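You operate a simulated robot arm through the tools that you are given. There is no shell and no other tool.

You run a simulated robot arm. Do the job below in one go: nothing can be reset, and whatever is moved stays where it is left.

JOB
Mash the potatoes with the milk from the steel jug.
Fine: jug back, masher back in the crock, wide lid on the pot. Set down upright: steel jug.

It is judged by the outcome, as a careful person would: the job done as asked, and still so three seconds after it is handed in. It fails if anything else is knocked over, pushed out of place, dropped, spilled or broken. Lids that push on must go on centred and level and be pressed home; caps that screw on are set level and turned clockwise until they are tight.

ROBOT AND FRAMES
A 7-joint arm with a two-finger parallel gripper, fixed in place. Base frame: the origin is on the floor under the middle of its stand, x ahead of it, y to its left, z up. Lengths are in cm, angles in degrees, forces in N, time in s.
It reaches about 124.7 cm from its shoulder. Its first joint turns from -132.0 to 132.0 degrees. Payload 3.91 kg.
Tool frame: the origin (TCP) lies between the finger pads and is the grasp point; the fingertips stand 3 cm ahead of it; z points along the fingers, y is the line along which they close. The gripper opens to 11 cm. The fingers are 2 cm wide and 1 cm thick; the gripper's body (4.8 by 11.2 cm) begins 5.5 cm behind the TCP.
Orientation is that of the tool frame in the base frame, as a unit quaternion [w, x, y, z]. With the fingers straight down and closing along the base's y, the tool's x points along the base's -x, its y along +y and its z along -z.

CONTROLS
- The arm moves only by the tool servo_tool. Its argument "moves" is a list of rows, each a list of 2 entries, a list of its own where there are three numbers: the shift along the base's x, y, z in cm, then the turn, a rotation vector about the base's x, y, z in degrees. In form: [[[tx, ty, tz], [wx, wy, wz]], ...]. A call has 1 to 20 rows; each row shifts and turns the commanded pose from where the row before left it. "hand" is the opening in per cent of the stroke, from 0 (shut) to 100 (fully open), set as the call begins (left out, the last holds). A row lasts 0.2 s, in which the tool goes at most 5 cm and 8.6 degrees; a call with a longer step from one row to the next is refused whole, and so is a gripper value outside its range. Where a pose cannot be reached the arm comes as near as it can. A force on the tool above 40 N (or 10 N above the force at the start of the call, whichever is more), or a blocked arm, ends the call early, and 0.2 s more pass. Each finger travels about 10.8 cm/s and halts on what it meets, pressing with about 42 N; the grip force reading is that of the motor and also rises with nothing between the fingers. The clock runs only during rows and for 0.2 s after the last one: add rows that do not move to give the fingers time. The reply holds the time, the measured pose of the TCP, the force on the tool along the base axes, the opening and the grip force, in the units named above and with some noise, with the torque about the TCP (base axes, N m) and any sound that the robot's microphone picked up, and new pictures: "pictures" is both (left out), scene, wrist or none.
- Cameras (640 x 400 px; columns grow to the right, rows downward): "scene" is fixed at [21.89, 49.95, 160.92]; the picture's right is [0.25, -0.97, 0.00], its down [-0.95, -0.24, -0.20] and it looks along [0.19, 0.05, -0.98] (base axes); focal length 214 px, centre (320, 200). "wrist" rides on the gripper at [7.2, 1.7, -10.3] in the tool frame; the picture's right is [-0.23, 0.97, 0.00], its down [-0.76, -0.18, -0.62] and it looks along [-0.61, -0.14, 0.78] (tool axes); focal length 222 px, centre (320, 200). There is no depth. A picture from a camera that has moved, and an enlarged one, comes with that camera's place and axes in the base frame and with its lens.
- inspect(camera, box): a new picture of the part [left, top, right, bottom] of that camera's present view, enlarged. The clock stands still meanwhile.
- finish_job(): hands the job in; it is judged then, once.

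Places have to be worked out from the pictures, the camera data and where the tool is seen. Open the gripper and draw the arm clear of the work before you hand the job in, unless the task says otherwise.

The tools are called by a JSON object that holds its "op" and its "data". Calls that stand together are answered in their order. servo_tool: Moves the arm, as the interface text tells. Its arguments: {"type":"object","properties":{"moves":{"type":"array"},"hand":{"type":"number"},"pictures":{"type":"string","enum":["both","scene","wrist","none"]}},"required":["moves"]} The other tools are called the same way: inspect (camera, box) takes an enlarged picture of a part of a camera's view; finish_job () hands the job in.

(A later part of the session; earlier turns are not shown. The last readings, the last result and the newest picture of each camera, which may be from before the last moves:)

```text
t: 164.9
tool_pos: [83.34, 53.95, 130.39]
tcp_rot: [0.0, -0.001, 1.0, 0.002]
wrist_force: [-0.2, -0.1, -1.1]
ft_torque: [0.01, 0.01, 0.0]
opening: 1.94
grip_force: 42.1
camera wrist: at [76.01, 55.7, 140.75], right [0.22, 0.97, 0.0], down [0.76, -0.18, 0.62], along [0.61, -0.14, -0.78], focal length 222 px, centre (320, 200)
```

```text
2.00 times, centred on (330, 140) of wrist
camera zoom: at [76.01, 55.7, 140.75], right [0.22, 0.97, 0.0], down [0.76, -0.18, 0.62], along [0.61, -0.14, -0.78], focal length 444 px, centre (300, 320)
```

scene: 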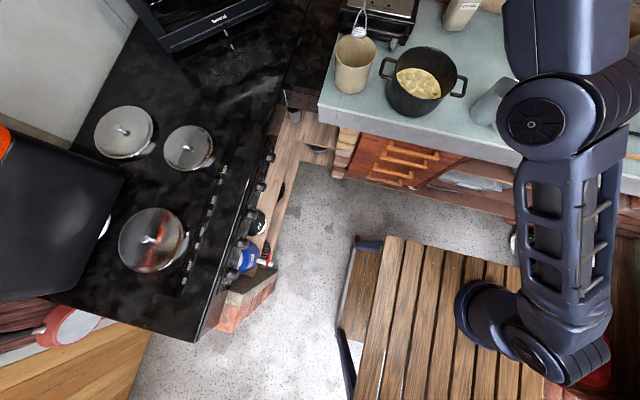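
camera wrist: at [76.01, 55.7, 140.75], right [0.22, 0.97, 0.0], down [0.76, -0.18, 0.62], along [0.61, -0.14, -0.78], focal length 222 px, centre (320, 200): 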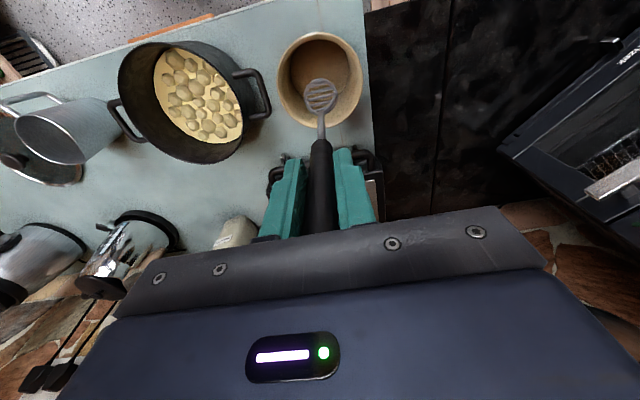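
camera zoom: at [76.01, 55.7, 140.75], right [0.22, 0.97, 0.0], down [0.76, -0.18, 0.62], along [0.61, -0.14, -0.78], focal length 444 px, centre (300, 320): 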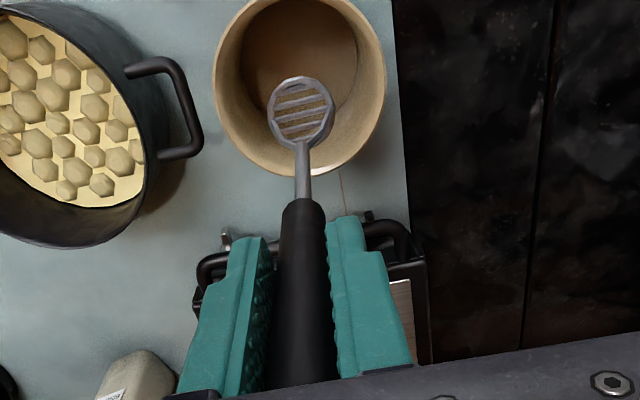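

Before putting the masher down, I'll scan the counter, the pot exterior and the floor for any spilled milk that might explain a limited mash.

{"op": "inspect", "data": {"camera": "scene", "box": [330, 60, 490, 160]}}

{"op": "inspect", "data": {"camera": "scene", "box": [320, 140, 540, 260]}}

{"op": "inspect", "data": {"camera": "scene", "box": [388, 60, 452, 100]}}

```text
4.00 times, centred on (410, 110) of scene
camera zoom: at [21.89, 49.95, 160.92], right [0.25, -0.97, 0.0], down [-0.95, -0.24, -0.2], along [0.19, 0.05, -0.98], focal length 858 px, centre (-40, 560)
```

zoom: 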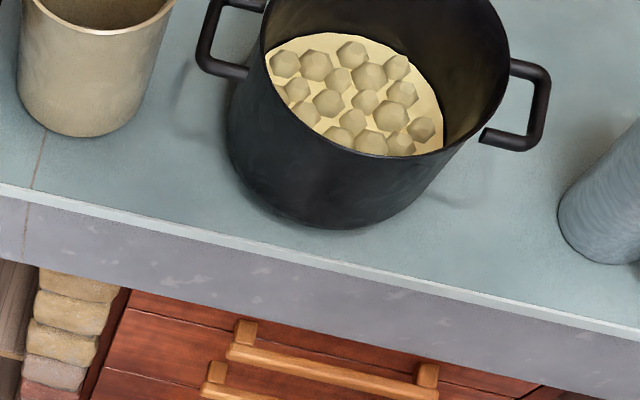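

```text
2.91 times, centred on (430, 200) of scene
camera zoom: at [21.89, 49.95, 160.92], right [0.25, -0.97, 0.0], down [-0.95, -0.24, -0.2], along [0.19, 0.05, -0.98], focal length 624 px, centre (0, 200)
```

zoom: 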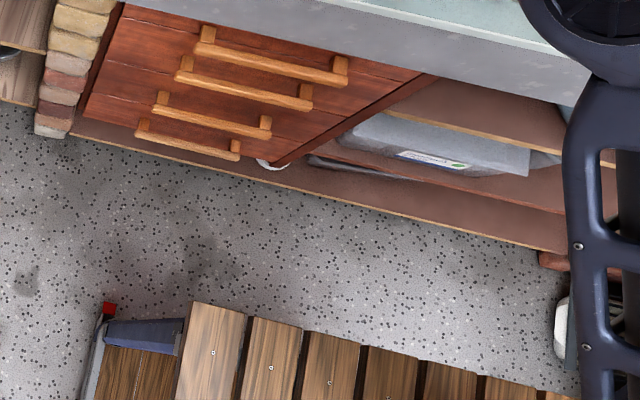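

```text
10.00 times, centred on (420, 80) of scene
camera zoom: at [21.89, 49.95, 160.92], right [0.25, -0.97, 0.0], down [-0.95, -0.24, -0.2], along [0.19, 0.05, -0.98], focal length 2145 px, centre (-680, 1400)
```

zoom: 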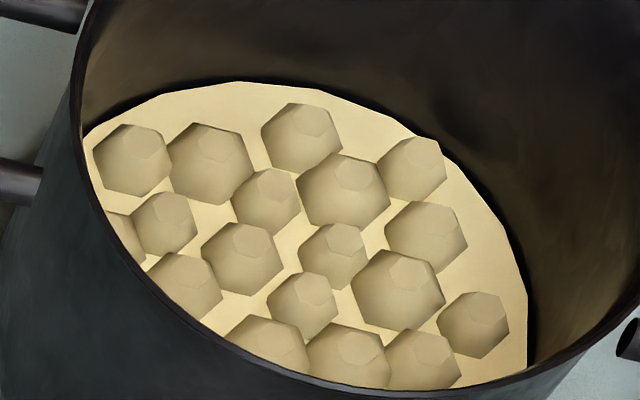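

No spill anywhere. My size estimates show the change finished within the first handful of strokes and then clamped, so I take the mash as complete. Lowering the masher into the crock at its original spot.

{"op": "servo_tool", "data": {"moves": [[[0, 0, -1.5], [0, 0, 0]], [[0, 0, -2.5], [0, 0, 0]], [[0, 0, -2.5], [0, 0, 0]], [[0, 0, -2.5], [0, 0, 0]], [[0, 0, -2.5], [0, 0, 0]], [[0, 0, -2], [0, 0, 0]], [[0, 0, -1.5], [0, 0, 0]], [[0, 0, -1], [0, 0, 0]], [[0, 0, -0.5], [0, 0, 0]], [[0, 0, -0.3], [0, 0, 0]], [[0, 0, -0.2], [0, 0, 0]], [[0, 0, 0], [0, 0, 0]]]}}

{"op": "inspect", "data": {"camera": "wrist", "box": [220, 40, 440, 240]}}

```text
t: 167.5
tool_pos: [83.24, 53.93, 113.29]
tcp_rot: [0.0, -0.001, 1.0, 0.001]
wrist_force: [0.1, -0.8, -2.6]
ft_torque: [0.04, -0.03, 0.01]
opening: 1.9
grip_force: 41.6
camera wrist: at [75.91, 55.67, 123.71], right [0.22, 0.97, 0.0], down [0.76, -0.18, 0.62], along [0.61, -0.14, -0.78], focal length 222 px, centre (320, 200)
```

scene: 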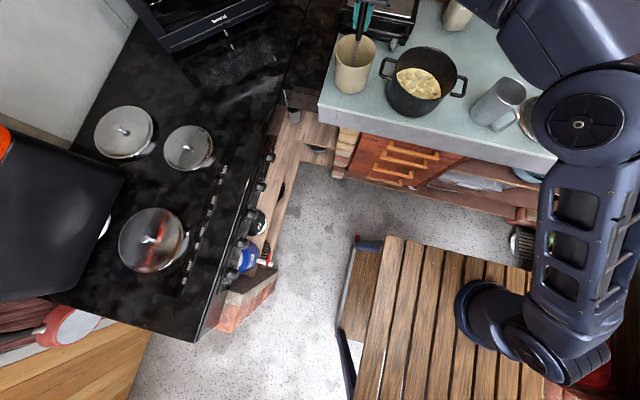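
wrist: 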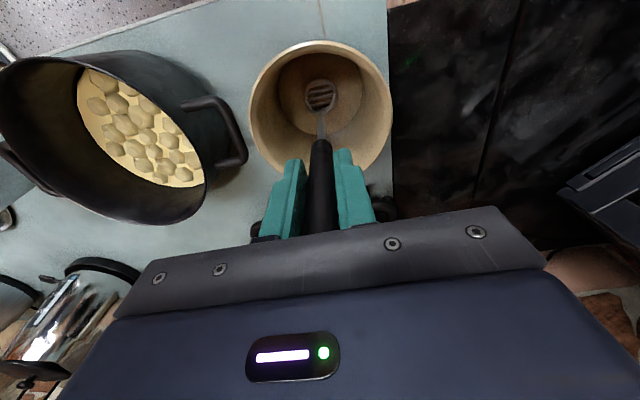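

```text
2.00 times, centred on (330, 140) of wrist
camera zoom: at [75.91, 55.67, 123.71], right [0.22, 0.97, 0.0], down [0.76, -0.18, 0.62], along [0.61, -0.14, -0.78], focal length 444 px, centre (300, 320)
```

zoom: 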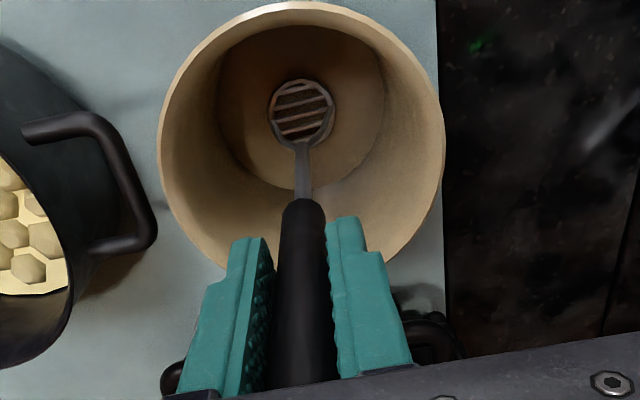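

The handle seems to have slid up roughly 1 cm in the grip during the presses, so the head may still be above the crock floor. I'll lower slowly until I feel it touch.

{"op": "servo_tool", "data": {"moves": [[[0, 0, -0.2], [0, 0, 0]], [[0, 0, -0.2], [0, 0, 0]], [[0, 0, -0.2], [0, 0, 0]], [[0, 0, 0], [0, 0, 0]]], "pictures": "none"}}

```text
t: 168.5
tool_pos: [83.29, 53.92, 112.8]
tcp_rot: [0.0, -0.001, 1.0, 0.002]
wrist_force: [0.3, -0.5, 5.8]
ft_torque: [-0.09, -0.22, -0.04]
opening: 1.92
grip_force: 41.6
```

Contact is felt at TCP 112.8, so there was almost no slip. The masher stands on the crock floor just as before, so I'll release gently.

{"op": "servo_tool", "data": {"moves": [[[0, 0, 0.05], [0, 0, 0]], [[0, 0, 0], [0, 0, 0]], [[0, 0, 0], [0, 0, 0]], [[0, 0, 0], [0, 0, 0]]], "hand": 70}}

{"op": "inspect", "data": {"camera": "wrist", "box": [220, 40, 440, 240]}}

{"op": "inspect", "data": {"camera": "scene", "box": [320, 0, 420, 100]}}

```text
t: 169.5
tool_pos: [83.3, 53.9, 112.71]
tcp_rot: [0.0, -0.001, 1.0, 0.002]
wrist_force: [-0.6, 1.1, 2.7]
ft_torque: [0.01, -0.02, -0.03]
opening: 7.7
grip_force: 0.0
camera wrist: at [75.95, 55.65, 123.21], right [0.22, 0.97, 0.0], down [0.76, -0.18, 0.62], along [0.61, -0.14, -0.78], focal length 222 px, centre (320, 200)
```

scene: 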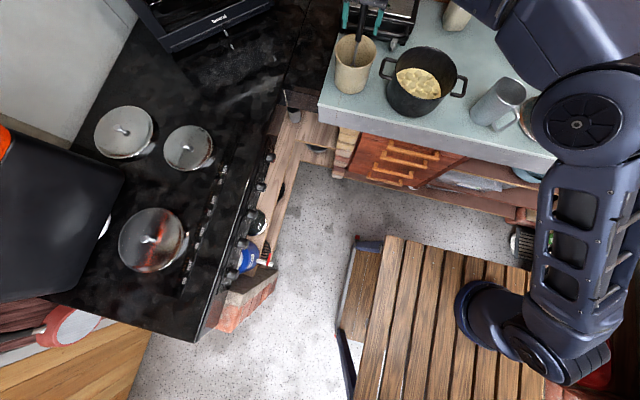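
wrist: 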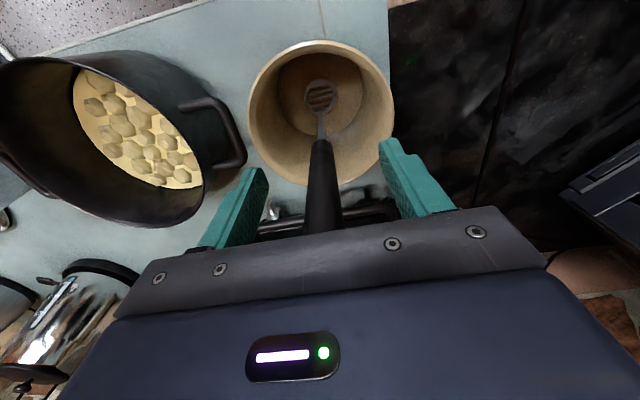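

```text
2.00 times, centred on (330, 140) of wrist
camera zoom: at [75.95, 55.65, 123.21], right [0.22, 0.97, 0.0], down [0.76, -0.18, 0.62], along [0.61, -0.14, -0.78], focal length 444 px, centre (300, 320)
```

zoom: 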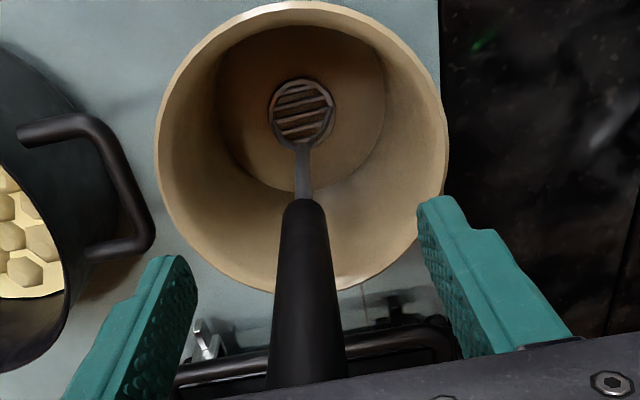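

```text
4.00 times, centred on (370, 50) of scene
camera zoom: at [21.89, 49.95, 160.92], right [0.25, -0.97, 0.0], down [-0.95, -0.24, -0.2], along [0.19, 0.05, -0.98], focal length 858 px, centre (120, 800)
```

zoom: 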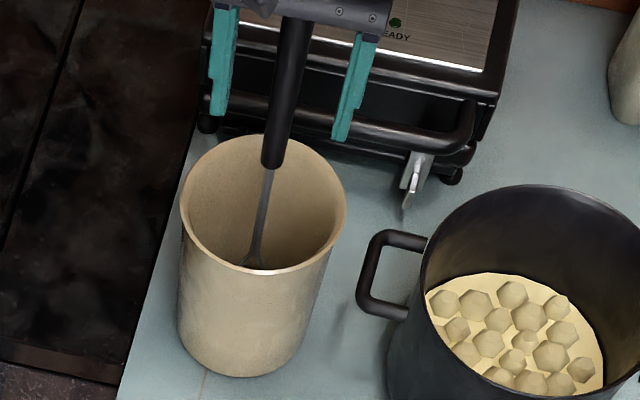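

The masher stands upright in the crock. I'll open fully and withdraw straight up.

{"op": "servo_tool", "data": {"moves": [[[0, 0, 1], [0, 0, 0]], [[0, 0, 2], [0, 0, 0]], [[0, 0, 3], [0, 0, 0]], [[0, 0, 4], [0, 0, 0]], [[0, 0, 4], [0, 0, 0]], [[0, 0, 4], [0, 0, 0]], [[0, 0, 0], [0, 0, 0]]], "hand": 100}}

{"op": "inspect", "data": {"camera": "wrist", "box": [220, 20, 440, 220]}}

{"op": "inspect", "data": {"camera": "wrist", "box": [90, 20, 280, 180]}}

```text
t: 171.1
tool_pos: [83.26, 53.87, 130.72]
tcp_rot: [-0.001, -0.002, 1.0, 0.001]
wrist_force: [0.4, 0.1, -0.5]
ft_torque: [0.0, -0.02, 0.01]
opening: 11.02
grip_force: 0.0
camera wrist: at [75.93, 55.52, 141.22], right [0.22, 0.97, 0.0], down [0.76, -0.18, 0.62], along [0.61, -0.14, -0.78], focal length 222 px, centre (320, 200)
```

scene: 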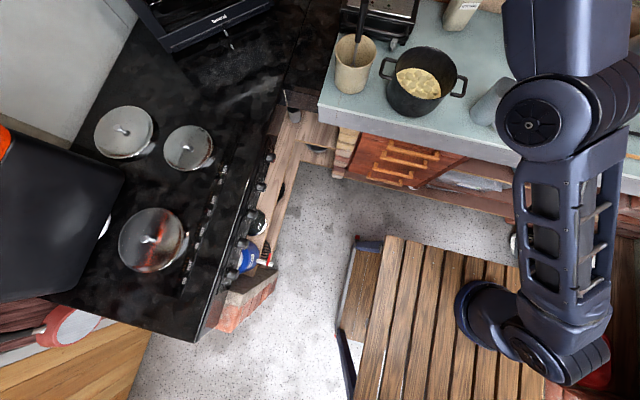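
wrist: 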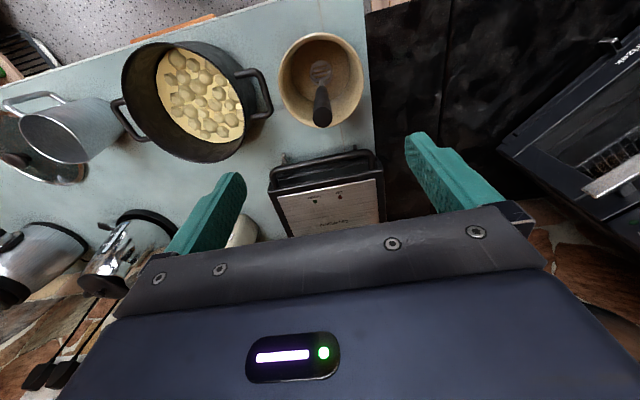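

```text
2.00 times, centred on (330, 120) of wrist
camera zoom: at [75.93, 55.52, 141.22], right [0.22, 0.97, 0.0], down [0.76, -0.18, 0.62], along [0.61, -0.14, -0.78], focal length 444 px, centre (300, 360)
```

zoom: 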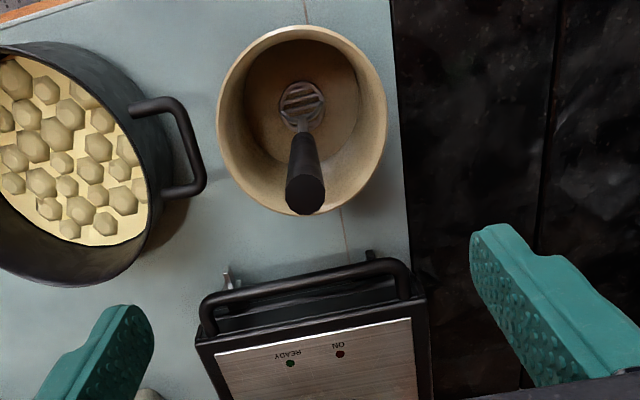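

```text
2.50 times, centred on (185, 100) of wrist
camera zoom: at [75.93, 55.52, 141.22], right [0.22, 0.97, 0.0], down [0.76, -0.18, 0.62], along [0.61, -0.14, -0.78], focal length 555 px, centre (658, 450)
```

zoom: 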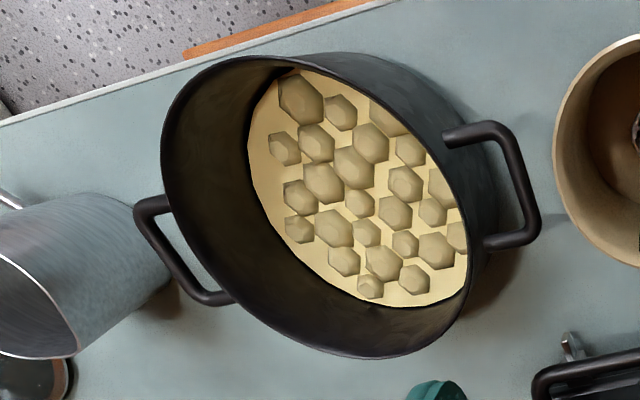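

The masher is settled in the crock. Now I'll travel to the lid on the right side, staying high, for a close look at its knob.

{"op": "servo_tool", "data": {"moves": [[[0, -3, 0], [0, 0, 0]], [[-0.3, -4.7, 0], [0, 0, 0]], [[-0.3, -4.7, 0], [0, 0, 0]], [[-0.3, -4.7, 0], [0, 0, 0]], [[-0.3, -4.7, 0], [0, 0, 0]], [[-0.3, -4.7, 0], [0, 0, 0]], [[-0.3, -4.7, 0], [0, 0, 0]], [[-0.3, -4.7, 0], [0, 0, 0]], [[-0.3, -4.7, 0], [0, 0, 0]], [[-0.3, -4.7, 0], [0, 0, 0]], [[-0.3, -4.7, 0], [0, 0, 0]], [[-0.3, -4.7, 0], [0, 0, 0]], [[-0.3, -4.7, 0], [0, 0, 0]], [[-0.3, -4.7, 0], [0, 0, 0]], [[-0.3, -4.7, 0], [0, 0, 0]], [[0, -3.2, -2], [0, 0, 0]], [[0, 0, -4], [0, 0, 0]], [[0, 0, -4], [0, 0, 0]], [[0, 0, 0], [0, 0, 0]]]}}

{"op": "inspect", "data": {"camera": "wrist", "box": [200, 20, 440, 220]}}

{"op": "inspect", "data": {"camera": "scene", "box": [500, 70, 600, 150]}}

```text
t: 175.1
tool_pos: [79.17, -18.08, 120.6]
tcp_rot: [-0.001, -0.001, 1.0, 0.002]
wrist_force: [0.3, 0.5, 0.2]
ft_torque: [0.01, 0.0, -0.03]
opening: 10.97
grip_force: 0.0
camera wrist: at [71.82, -16.32, 131.14], right [0.22, 0.97, 0.0], down [0.76, -0.18, 0.62], along [0.61, -0.14, -0.78], focal length 222 px, centre (320, 200)
```

scene: 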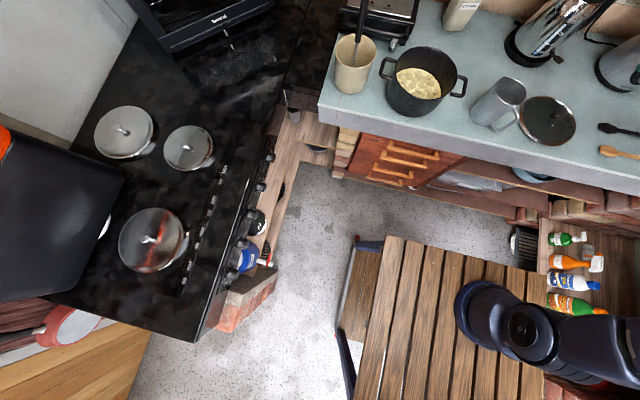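
wrist: 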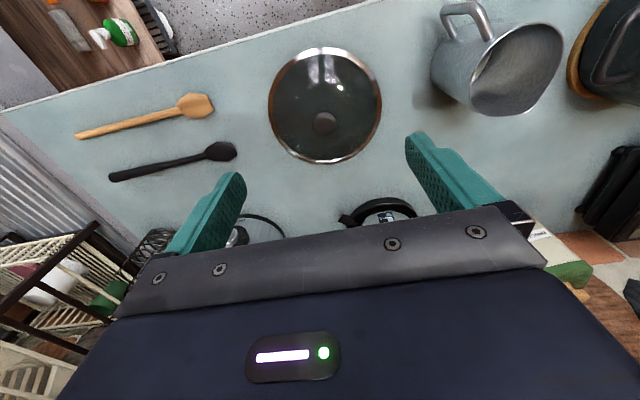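

```text
2.00 times, centred on (320, 120) of wrist
camera zoom: at [71.82, -16.32, 131.14], right [0.22, 0.97, 0.0], down [0.76, -0.18, 0.62], along [0.61, -0.14, -0.78], focal length 444 px, centre (320, 360)
```

zoom: 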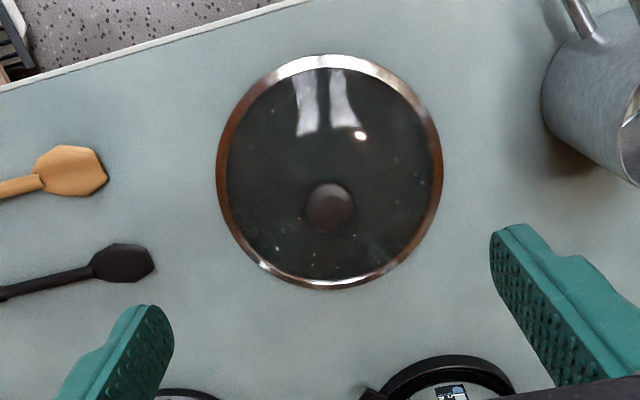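

```text
5.00 times, centred on (550, 110) of scene
camera zoom: at [21.89, 49.95, 160.92], right [0.25, -0.97, 0.0], down [-0.95, -0.24, -0.2], along [0.19, 0.05, -0.98], focal length 1072 px, centre (-830, 650)
```

zoom: 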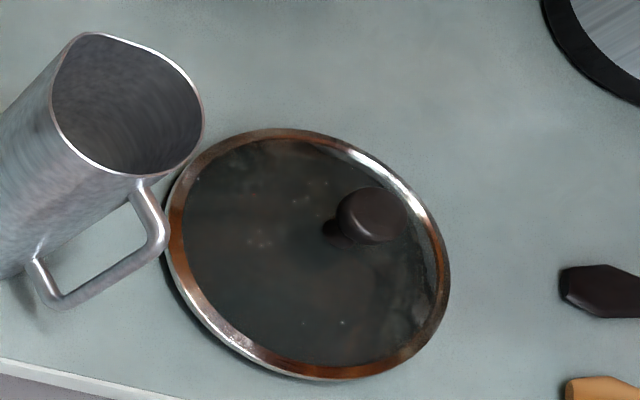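

The lid centre is at about (84.4,-18.4), 19.9 cm in diameter, with the knob top at z≈95.6 and 4 cm wide. I'll move directly above the knob and check alignment before descending.

{"op": "servo_tool", "data": {"moves": [[[1.05, -0.06, -3.2], [0, 0, 0]], [[1.05, -0.06, -3.2], [0, 0, 0]], [[1.05, -0.06, -3.2], [0, 0, 0]], [[1.05, -0.06, -3.2], [0, 0, 0]], [[1.05, -0.06, -3.2], [0, 0, 0]], [[0, 0, 0], [0, 0, 0]]], "hand": 80}}

{"op": "inspect", "data": {"camera": "wrist", "box": [200, 20, 440, 220]}}

{"op": "inspect", "data": {"camera": "scene", "box": [500, 70, 600, 150]}}

```text
t: 176.5
tool_pos: [84.2, -18.2, 104.72]
tcp_rot: [0.0, 0.0, 1.0, 0.001]
wrist_force: [0.3, -0.4, -0.2]
ft_torque: [-0.01, 0.03, 0.0]
opening: 8.79
grip_force: 0.0
camera wrist: at [76.94, -16.49, 115.23], right [0.22, 0.97, 0.0], down [0.76, -0.18, 0.62], along [0.61, -0.14, -0.78], focal length 222 px, centre (320, 200)
```

scene: 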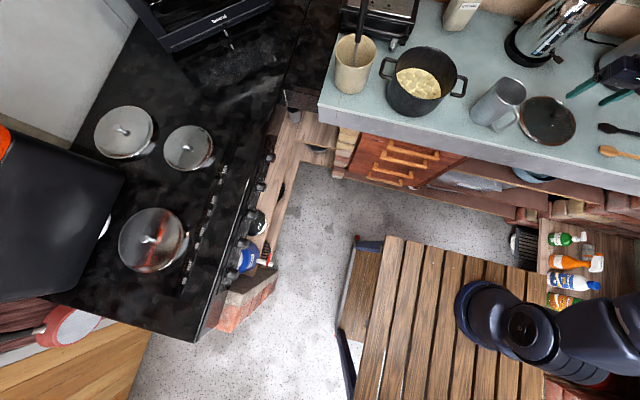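
wrist: 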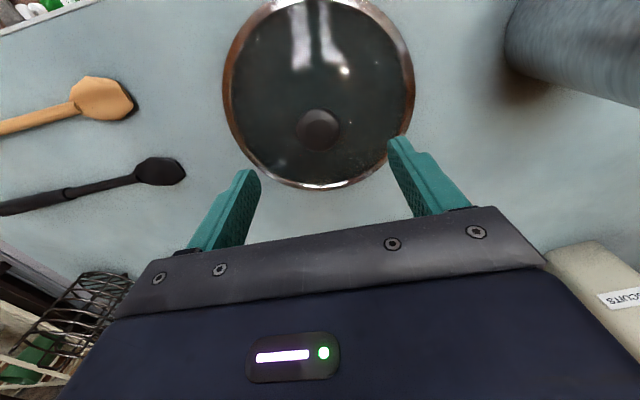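

```text
2.00 times, centred on (320, 120) of wrist
camera zoom: at [76.94, -16.49, 115.23], right [0.22, 0.97, 0.0], down [0.76, -0.18, 0.62], along [0.61, -0.14, -0.78], focal length 444 px, centre (320, 360)
```

zoom: 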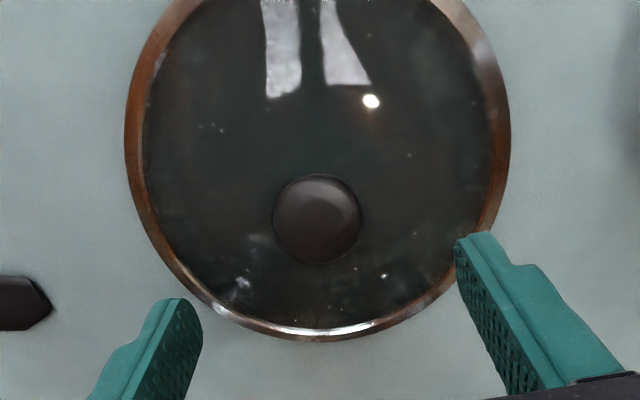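

```text
5.00 times, centred on (550, 110) of scene
camera zoom: at [21.89, 49.95, 160.92], right [0.25, -0.97, 0.0], down [-0.95, -0.24, -0.2], along [0.19, 0.05, -0.98], focal length 1072 px, centre (-830, 650)
```

zoom: 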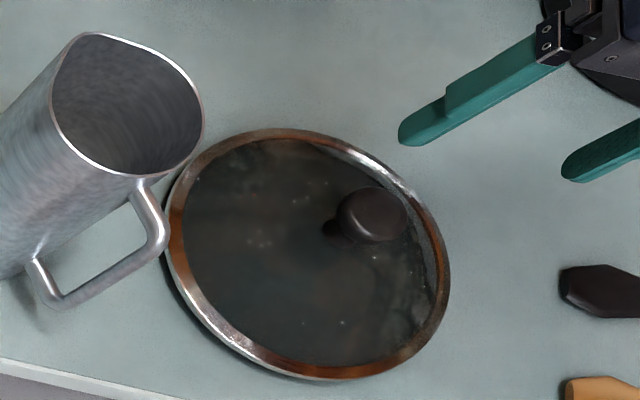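

Knob measured at about (84.35,-18.4). I'll shift slightly and descend to TCP z≈96.2 so the fingertip pads reach around the knob without touching the glass.

{"op": "servo_tool", "data": {"moves": [[[0.15, -0.2, -2.5], [0, 0, 0]], [[0, 0, -2.5], [0, 0, 0]], [[0, 0, -2], [0, 0, 0]], [[0, 0, -1], [0, 0, 0]], [[0, 0, -0.4], [0, 0, 0]], [[0, 0, 0], [0, 0, 0]]], "hand": 80}}

{"op": "inspect", "data": {"camera": "wrist", "box": [200, 60, 440, 240]}}

{"op": "inspect", "data": {"camera": "scene", "box": [520, 70, 600, 130]}}

```text
t: 177.9
tool_pos: [84.43, -18.51, 96.4]
tcp_rot: [0.0, 0.0, 1.0, 0.002]
wrist_force: [-0.9, -0.2, -0.5]
ft_torque: [0.01, 0.02, -0.01]
opening: 8.77
grip_force: 0.1
camera wrist: at [77.13, -16.85, 106.82], right [0.22, 0.97, 0.0], down [0.76, -0.18, 0.62], along [0.61, -0.14, -0.78], focal length 222 px, centre (320, 200)
```

scene: 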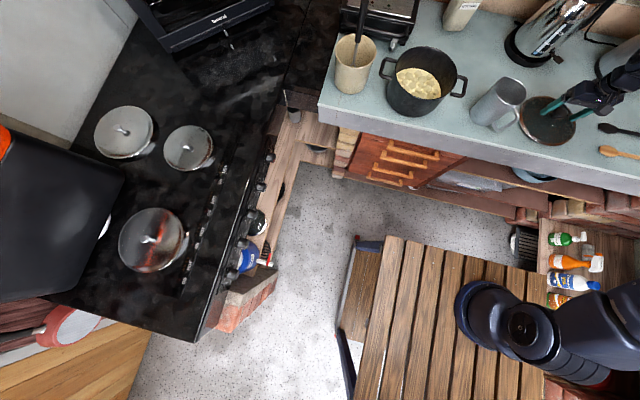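
wrist: 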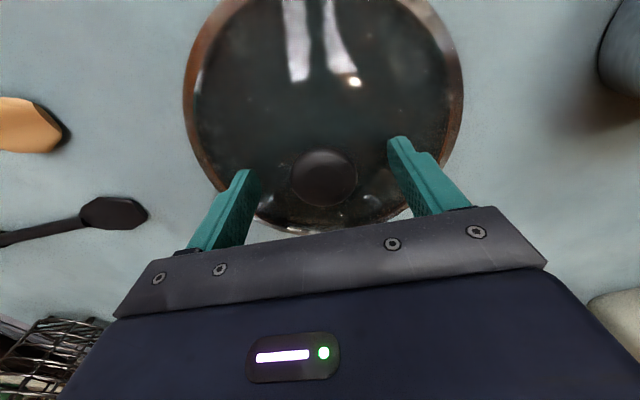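

```text
2.22 times, centred on (320, 150) of wrist
camera zoom: at [77.13, -16.85, 106.82], right [0.22, 0.97, 0.0], down [0.76, -0.18, 0.62], along [0.61, -0.14, -0.78], focal length 494 px, centre (320, 311)
```

zoom: 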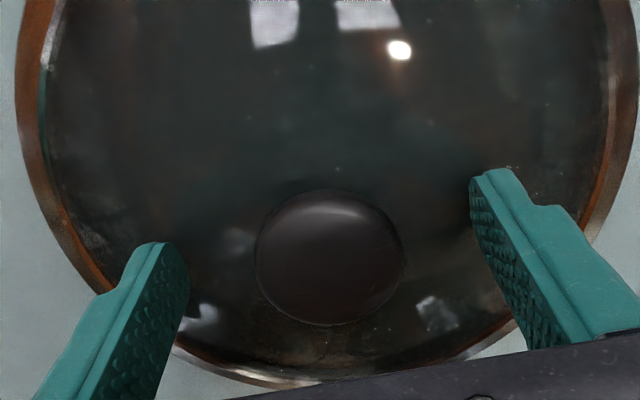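

```text
6.67 times, centred on (560, 100) of scene
camera zoom: at [21.89, 49.95, 160.92], right [0.25, -0.97, 0.0], down [-0.95, -0.24, -0.2], along [0.19, 0.05, -0.98], focal length 1430 px, centre (-1280, 867)
```

zoom: 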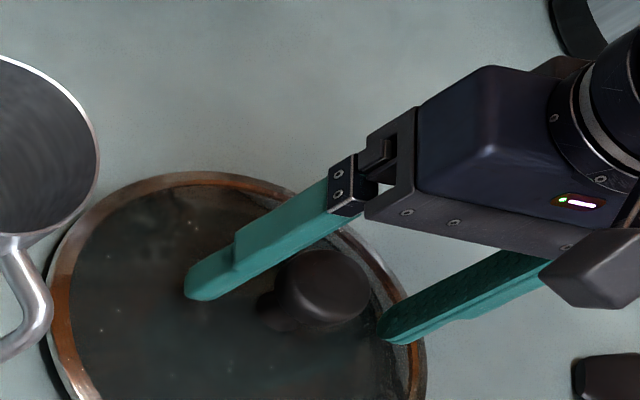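

The knob sits between the fingers, about 0.25 cm toward +y. I'll nudge to centre it and close.

{"op": "servo_tool", "data": {"moves": [[[-0.2, 0.2, 0], [0, 0, 0]], [[0, 0, 0], [0, 0, 0]]], "hand": 80, "pictures": "none"}}

{"op": "servo_tool", "data": {"moves": [[[0, 0, 0], [0, 0, 0]], [[0, 0, 0], [0, 0, 0]], [[0, 0, 0], [0, 0, 0]], [[0, 0, 0], [0, 0, 0]]], "hand": 0}}

{"op": "inspect", "data": {"camera": "wrist", "box": [200, 60, 440, 240]}}

```text
t: 178.5
tool_pos: [84.35, -18.3, 96.42]
tcp_rot: [0.0, -0.002, 1.0, 0.002]
wrist_force: [0.1, 0.4, 1.0]
ft_torque: [0.01, -0.01, 0.0]
opening: 8.79
grip_force: 0.1
```

```text
t: 179.5
tool_pos: [84.15, -18.3, 96.42]
tcp_rot: [-0.001, -0.001, 1.0, 0.001]
wrist_force: [-0.1, -0.7, 1.7]
ft_torque: [-0.01, 0.02, 0.07]
opening: 4.01
grip_force: 41.8
camera wrist: at [76.94, -16.61, 106.81], right [0.22, 0.97, 0.0], down [0.76, -0.18, 0.62], along [0.61, -0.14, -0.78], focal length 222 px, centre (320, 200)
```

scene: 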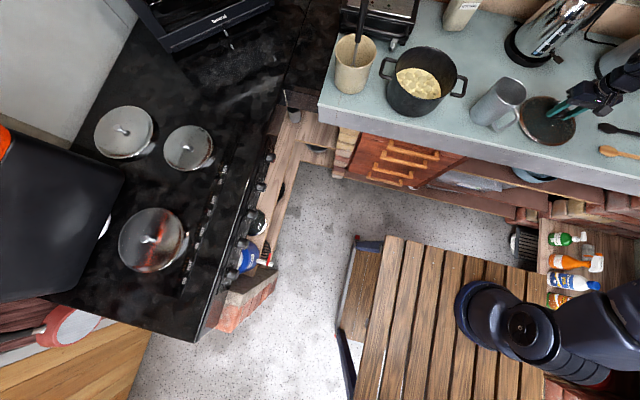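
wrist: 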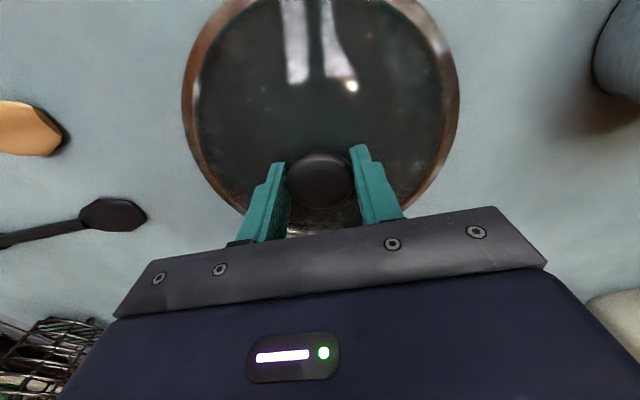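

```text
2.22 times, centred on (320, 150) of wrist
camera zoom: at [76.94, -16.61, 106.81], right [0.22, 0.97, 0.0], down [0.76, -0.18, 0.62], along [0.61, -0.14, -0.78], focal length 494 px, centre (320, 311)
```

zoom: 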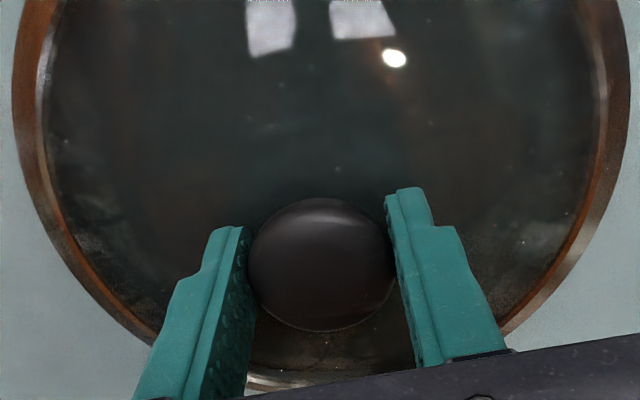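

The knob is gripped (4.0 cm), centred on the tool axis. I'll lift the lid slowly, straight up, and check it hangs level.

{"op": "servo_tool", "data": {"moves": [[[0, 0, 0.4], [0, 0, 0]], [[0, 0, 0.8], [0, 0, 0]], [[0, 0, 1.2], [0, 0, 0]], [[0, 0, 1.6], [0, 0, 0]], [[0, 0, 2], [0, 0, 0]], [[0, 0, 2], [0, 0, 0]], [[0, 0, 2], [0, 0, 0]], [[0, 0, 2], [0, 0, 0]], [[0, 0, 2], [0, 0, 0]], [[0, 0, 2], [0, 0, 0]], [[0, 0, 2], [0, 0, 0]], [[0, 0, 2], [0, 0, 0]], [[0, 0, 2], [0, 0, 0]], [[0, 0, 2], [0, 0, 0]], [[0, 0, 1.2], [0, 0, 0]], [[0, 0, 0.5], [0, 0, 0]], [[0, 0, 0], [0, 0, 0]]]}}

{"op": "inspect", "data": {"camera": "wrist", "box": [150, 0, 490, 240]}}

{"op": "inspect", "data": {"camera": "scene", "box": [480, 0, 640, 120]}}

```text
t: 183.1
tool_pos: [84.28, -18.32, 122.11]
tcp_rot: [0.0, 0.0, 1.0, 0.002]
wrist_force: [-0.2, -0.8, -3.9]
ft_torque: [-0.02, 0.02, 0.01]
opening: 4.01
grip_force: 41.9
camera wrist: at [76.95, -16.61, 132.47], right [0.22, 0.97, 0.0], down [0.76, -0.18, 0.62], along [0.61, -0.14, -0.78], focal length 222 px, centre (320, 200)
```

scene: 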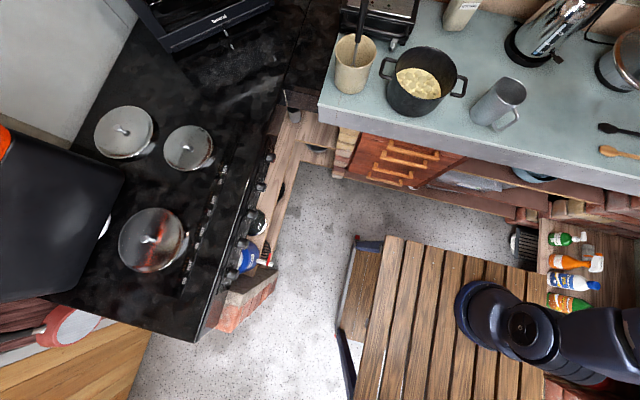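
wrist: 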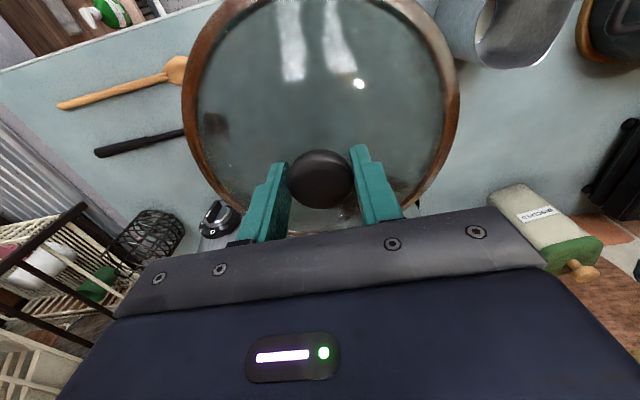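

```text
1.67 times, centred on (320, 120) of wrist
camera zoom: at [76.95, -16.61, 132.47], right [0.22, 0.97, 0.0], down [0.76, -0.18, 0.62], along [0.61, -0.14, -0.78], focal length 370 px, centre (320, 333)
```

zoom: 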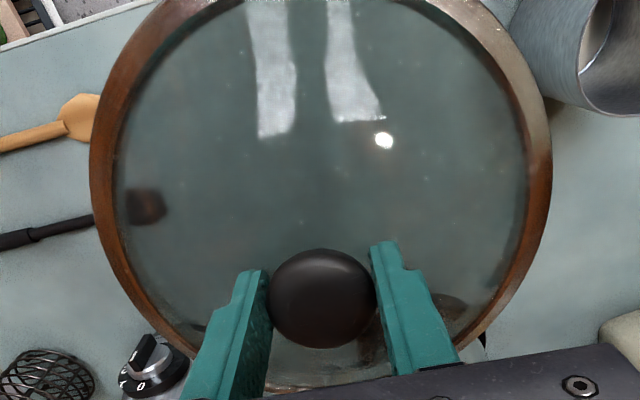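

```text
3.33 times, centred on (560, 60) of scene
camera zoom: at [21.89, 49.95, 160.92], right [0.25, -0.97, 0.0], down [-0.95, -0.24, -0.2], along [0.19, 0.05, -0.98], focal length 715 px, centre (-480, 667)
```

zoom: 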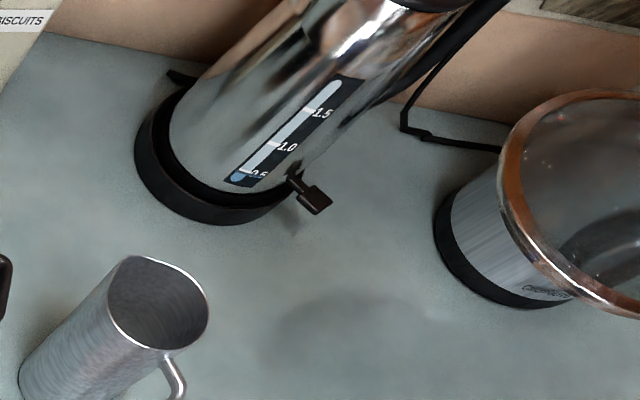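

The lid hangs level and rigid in the grip. I'll carry it at this height over the jug to above the pot.

{"op": "servo_tool", "data": {"moves": [[[0, 1, 0], [0, 0, 0]], [[-0.1, 2, 0], [0, 0, 0]], [[-0.14, 3, 0], [0, 0, 0]], [[-0.14, 3.2, 0], [0, 0, 0]], [[-0.14, 3.2, 0], [0, 0, 0]], [[-0.14, 3.2, 0], [0, 0, 0]], [[-0.14, 3.2, 0], [0, 0, 0]], [[-0.14, 3.2, 0], [0, 0, 0]], [[-0.14, 3.2, 0], [0, 0, 0]], [[-0.14, 3.2, 0], [0, 0, 0]], [[-0.14, 3.2, 0], [0, 0, 0]], [[-0.14, 3.2, 0], [0, 0, 0]], [[-0.14, 3.2, 0], [0, 0, 0]], [[-0.14, 3.2, 0], [0, 0, 0]], [[-0.14, 3, 0], [0, 0, 0]], [[-0.1, 2.5, 0], [0, 0, 0]], [[-0.05, 1.5, 0], [0, 0, 0]], [[0, 0.75, 0], [0, 0, 0]], [[0, 0, 0], [0, 0, 0]]]}}

{"op": "inspect", "data": {"camera": "wrist", "box": [150, 0, 490, 240]}}

{"op": "inspect", "data": {"camera": "scene", "box": [370, 0, 530, 120]}}

```text
t: 187.1
tool_pos: [82.13, 30.7, 122.18]
tcp_rot: [0.0, -0.001, 1.0, 0.001]
wrist_force: [-0.6, 0.3, -3.6]
ft_torque: [0.01, 0.02, 0.02]
opening: 3.99
grip_force: 42.0
camera wrist: at [74.89, 32.33, 132.55], right [0.22, 0.97, 0.0], down [0.76, -0.18, 0.62], along [0.61, -0.14, -0.78], focal length 222 px, centre (320, 200)
```

scene: 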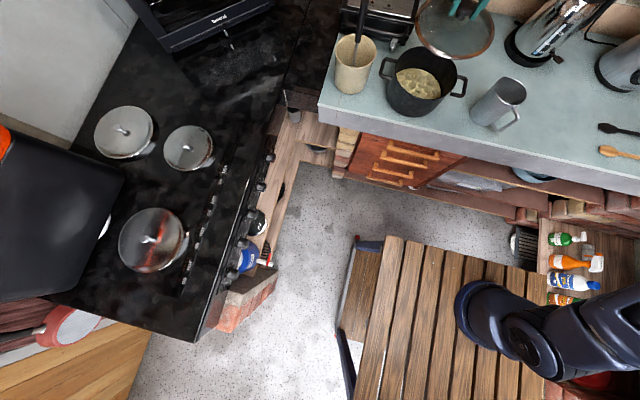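
wrist: 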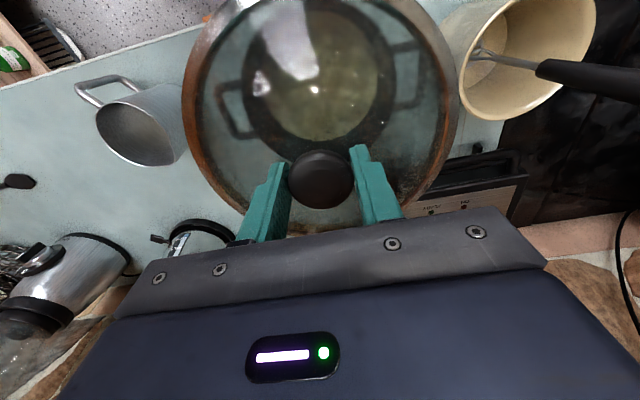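

```text
1.67 times, centred on (320, 120) of wrist
camera zoom: at [74.89, 32.33, 132.55], right [0.22, 0.97, 0.0], down [0.76, -0.18, 0.62], along [0.61, -0.14, -0.78], focal length 370 px, centre (320, 333)
```

zoom: 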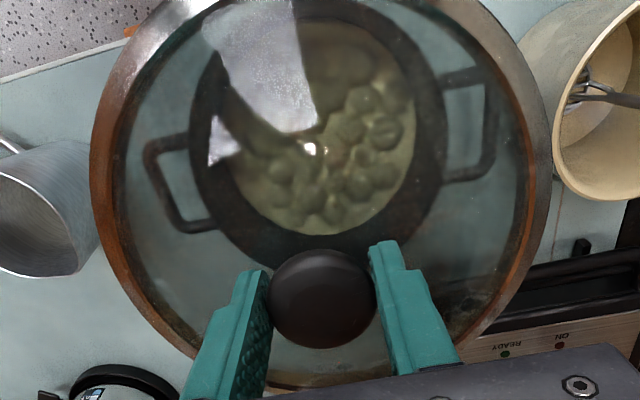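

```text
3.33 times, centred on (450, 60) of scene
camera zoom: at [21.89, 49.95, 160.92], right [0.25, -0.97, 0.0], down [-0.95, -0.24, -0.2], along [0.19, 0.05, -0.98], focal length 715 px, centre (-113, 667)
```

zoom: 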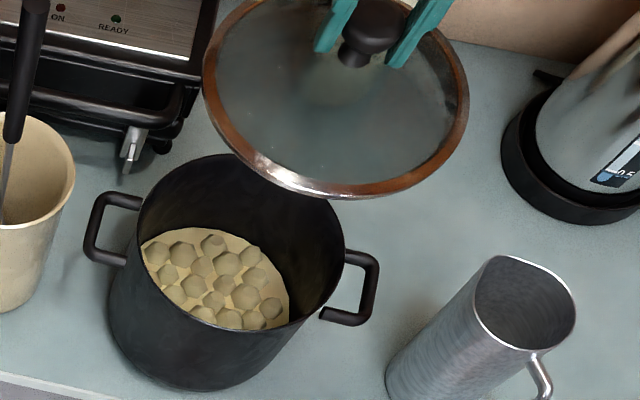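

Through the glass I can see the pot rim nearly concentric with the lid. I'll zoom in to measure the offset precisely.

{"op": "inspect", "data": {"camera": "wrist", "box": [210, 0, 430, 165]}}

{"op": "inspect", "data": {"camera": "scene", "box": [385, 35, 475, 105]}}

```text
2.42 times, centred on (320, 82) of wrist
camera zoom: at [74.89, 32.33, 132.55], right [0.22, 0.97, 0.0], down [0.76, -0.18, 0.62], along [0.61, -0.14, -0.78], focal length 538 px, centre (320, 485)
```

zoom: 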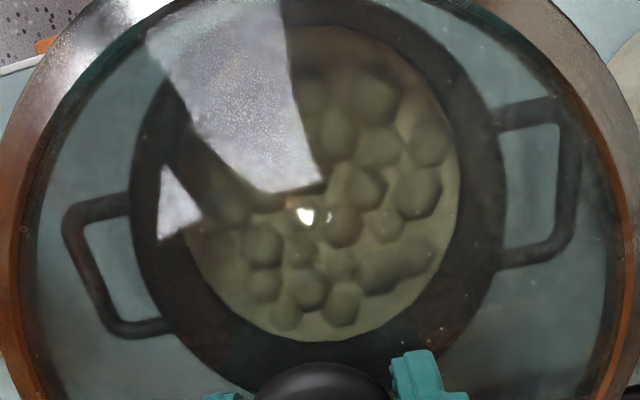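

```text
5.71 times, centred on (430, 70) of scene
camera zoom: at [21.89, 49.95, 160.92], right [0.25, -0.97, 0.0], down [-0.95, -0.24, -0.2], along [0.19, 0.05, -0.98], focal length 1226 px, centre (-309, 943)
```

zoom: 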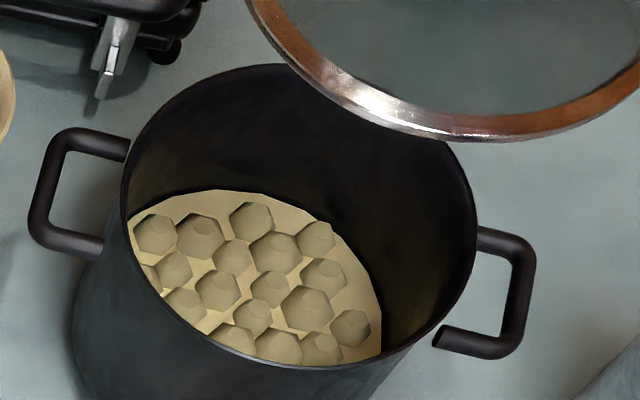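

The pot centre is at about (82.2, 30.55). I'll fine-shift and lower the lid to roughly 2 cm above the rim for a closer comparison.

{"op": "servo_tool", "data": {"moves": [[[0.1, -0.12, -2], [0, 0, 0]], [[0, 0, -2.5], [0, 0, 0]], [[0, 0, -2.5], [0, 0, 0]], [[0, 0, -2.5], [0, 0, 0]], [[0, 0, -2], [0, 0, 0]], [[0, 0, -0.6], [0, 0, 0]], [[0, 0, 0], [0, 0, 0]]]}}

{"op": "inspect", "data": {"camera": "scene", "box": [380, 20, 480, 100]}}

{"op": "inspect", "data": {"camera": "wrist", "box": [150, 0, 490, 240]}}

```text
t: 188.7
tool_pos: [82.43, 30.54, 109.88]
tcp_rot: [0.0, -0.001, 1.0, 0.001]
wrist_force: [1.1, 0.2, -2.9]
ft_torque: [-0.03, 0.02, 0.01]
opening: 4.03
grip_force: 42.3
camera wrist: at [75.1, 32.23, 120.35], right [0.22, 0.97, 0.0], down [0.76, -0.18, 0.62], along [0.61, -0.14, -0.78], focal length 222 px, centre (320, 200)
```

scene: 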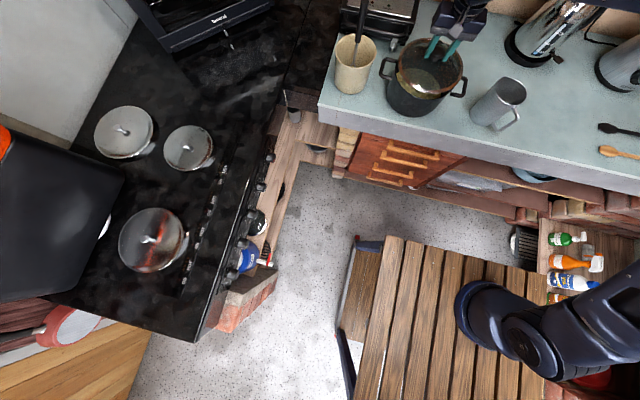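
wrist: 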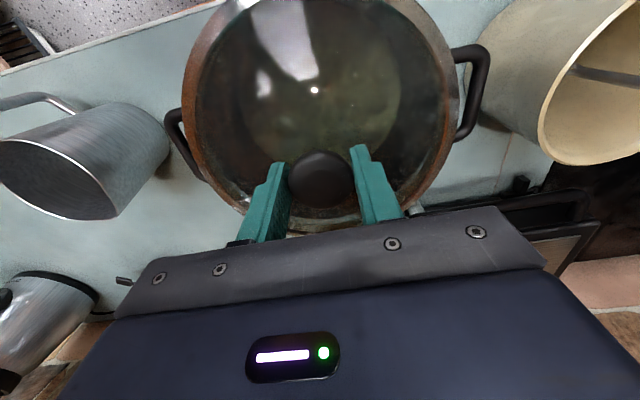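

```text
5.00 times, centred on (430, 60) of scene
camera zoom: at [21.89, 49.95, 160.92], right [0.25, -0.97, 0.0], down [-0.95, -0.24, -0.2], along [0.19, 0.05, -0.98], focal length 1072 px, centre (-230, 900)
```

zoom: 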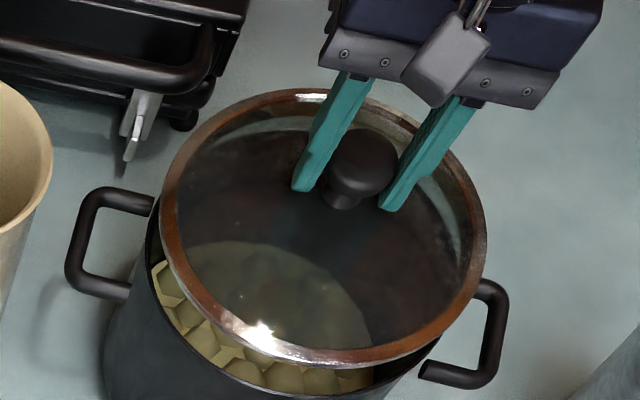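

```text
1.67 times, centred on (320, 120) of wrist
camera zoom: at [75.1, 32.23, 120.35], right [0.22, 0.97, 0.0], down [0.76, -0.18, 0.62], along [0.61, -0.14, -0.78], focal length 370 px, centre (320, 333)
```

zoom: 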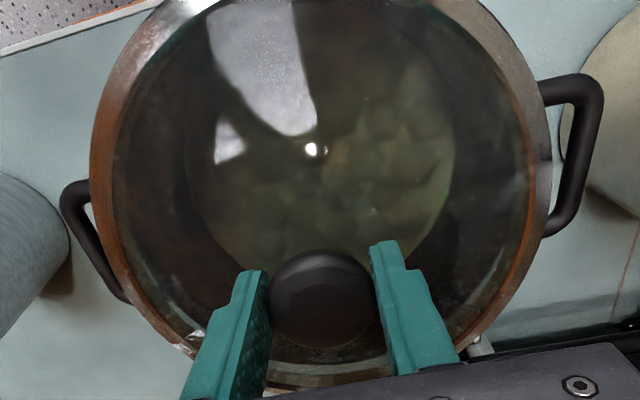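

The lid and pot look concentric to within a few millimetres. I'll lower to just above contact and compare the two rims again.

{"op": "servo_tool", "data": {"moves": [[[-0.1, 0.03, -0.5], [0, 0, 0]], [[0, 0, -0.5], [0, 0, 0]], [[0, 0, -0.3], [0, 0, 0]], [[0, 0, 0], [0, 0, 0]]]}}

{"op": "inspect", "data": {"camera": "scene", "box": [380, 30, 480, 110]}}

{"op": "inspect", "data": {"camera": "wrist", "box": [150, 0, 490, 240]}}

```text
t: 189.7
tool_pos: [82.29, 30.58, 108.8]
tcp_rot: [-0.001, -0.001, 1.0, 0.002]
wrist_force: [0.2, 0.1, -4.7]
ft_torque: [0.0, -0.01, 0.02]
opening: 3.98
grip_force: 42.2
camera wrist: at [74.96, 32.17, 119.08], right [0.22, 0.97, 0.0], down [0.76, -0.18, 0.62], along [0.61, -0.14, -0.78], focal length 222 px, centre (320, 200)
```

scene: 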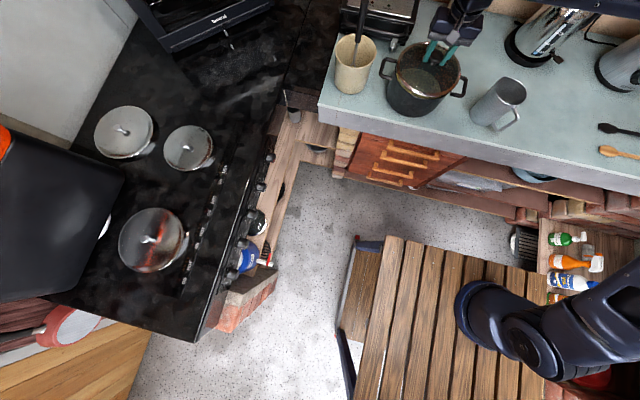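
wrist: 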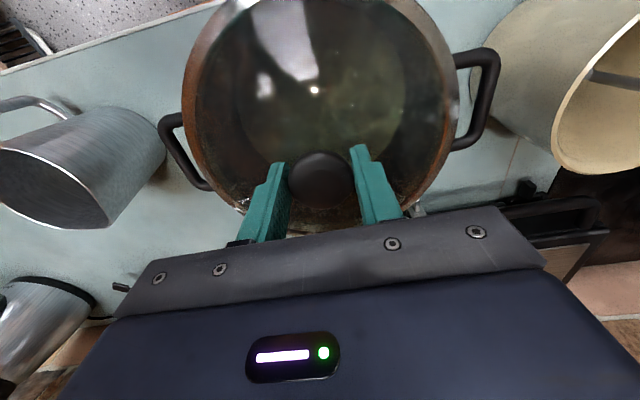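

```text
5.00 times, centred on (430, 70) of scene
camera zoom: at [21.89, 49.95, 160.92], right [0.25, -0.97, 0.0], down [-0.95, -0.24, -0.2], along [0.19, 0.05, -0.98], focal length 1072 px, centre (-230, 850)
```

zoom: 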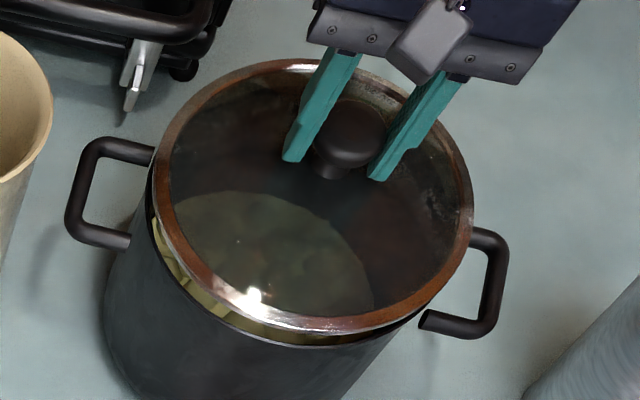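

```text
1.67 times, centred on (320, 120) of wrist
camera zoom: at [74.96, 32.17, 119.08], right [0.22, 0.97, 0.0], down [0.76, -0.18, 0.62], along [0.61, -0.14, -0.78], focal length 370 px, centre (320, 333)
```

zoom: 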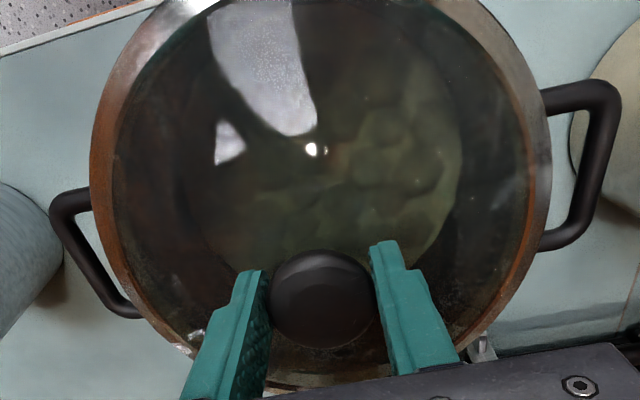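

The lid is about 0.2–0.3 cm too far in +x. I'll nudge it and lower slowly until it touches the rim.

{"op": "servo_tool", "data": {"moves": [[[-0.22, 0.07, 0], [0, 0, 0]], [[0, 0, -0.2], [0, 0, 0]], [[0, 0, -0.2], [0, 0, 0]], [[0, 0, -0.2], [0, 0, 0]], [[0, 0, -0.15], [0, 0, 0]], [[0, 0, -0.15], [0, 0, 0]], [[0, 0, 0], [0, 0, 0]]]}}

{"op": "inspect", "data": {"camera": "scene", "box": [380, 30, 480, 110]}}

```text
t: 191.3
tool_pos: [82.07, 30.64, 107.85]
tcp_rot: [0.0, -0.001, 1.0, 0.002]
wrist_force: [2.2, 0.8, 14.7]
ft_torque: [0.55, 1.23, -0.02]
opening: 4.03
grip_force: 41.8
camera wrist: at [74.7, 32.3, 118.22], right [0.23, 0.97, 0.0], down [0.76, -0.18, 0.62], along [0.61, -0.14, -0.78], focal length 222 px, centre (320, 200)
```

scene: 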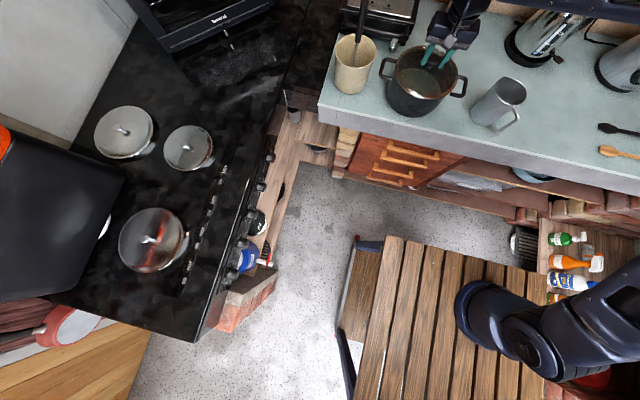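
wrist: 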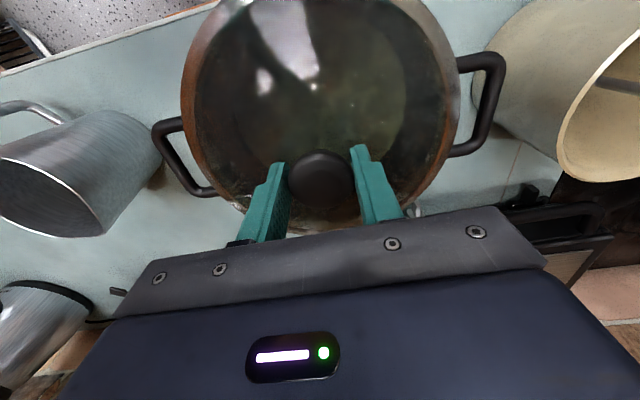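

```text
5.00 times, centred on (430, 70) of scene
camera zoom: at [21.89, 49.95, 160.92], right [0.25, -0.97, 0.0], down [-0.95, -0.24, -0.2], along [0.19, 0.05, -0.98], focal length 1072 px, centre (-230, 850)
```

zoom: 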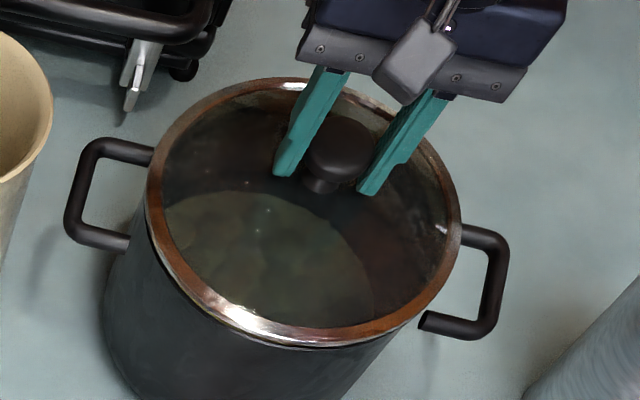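

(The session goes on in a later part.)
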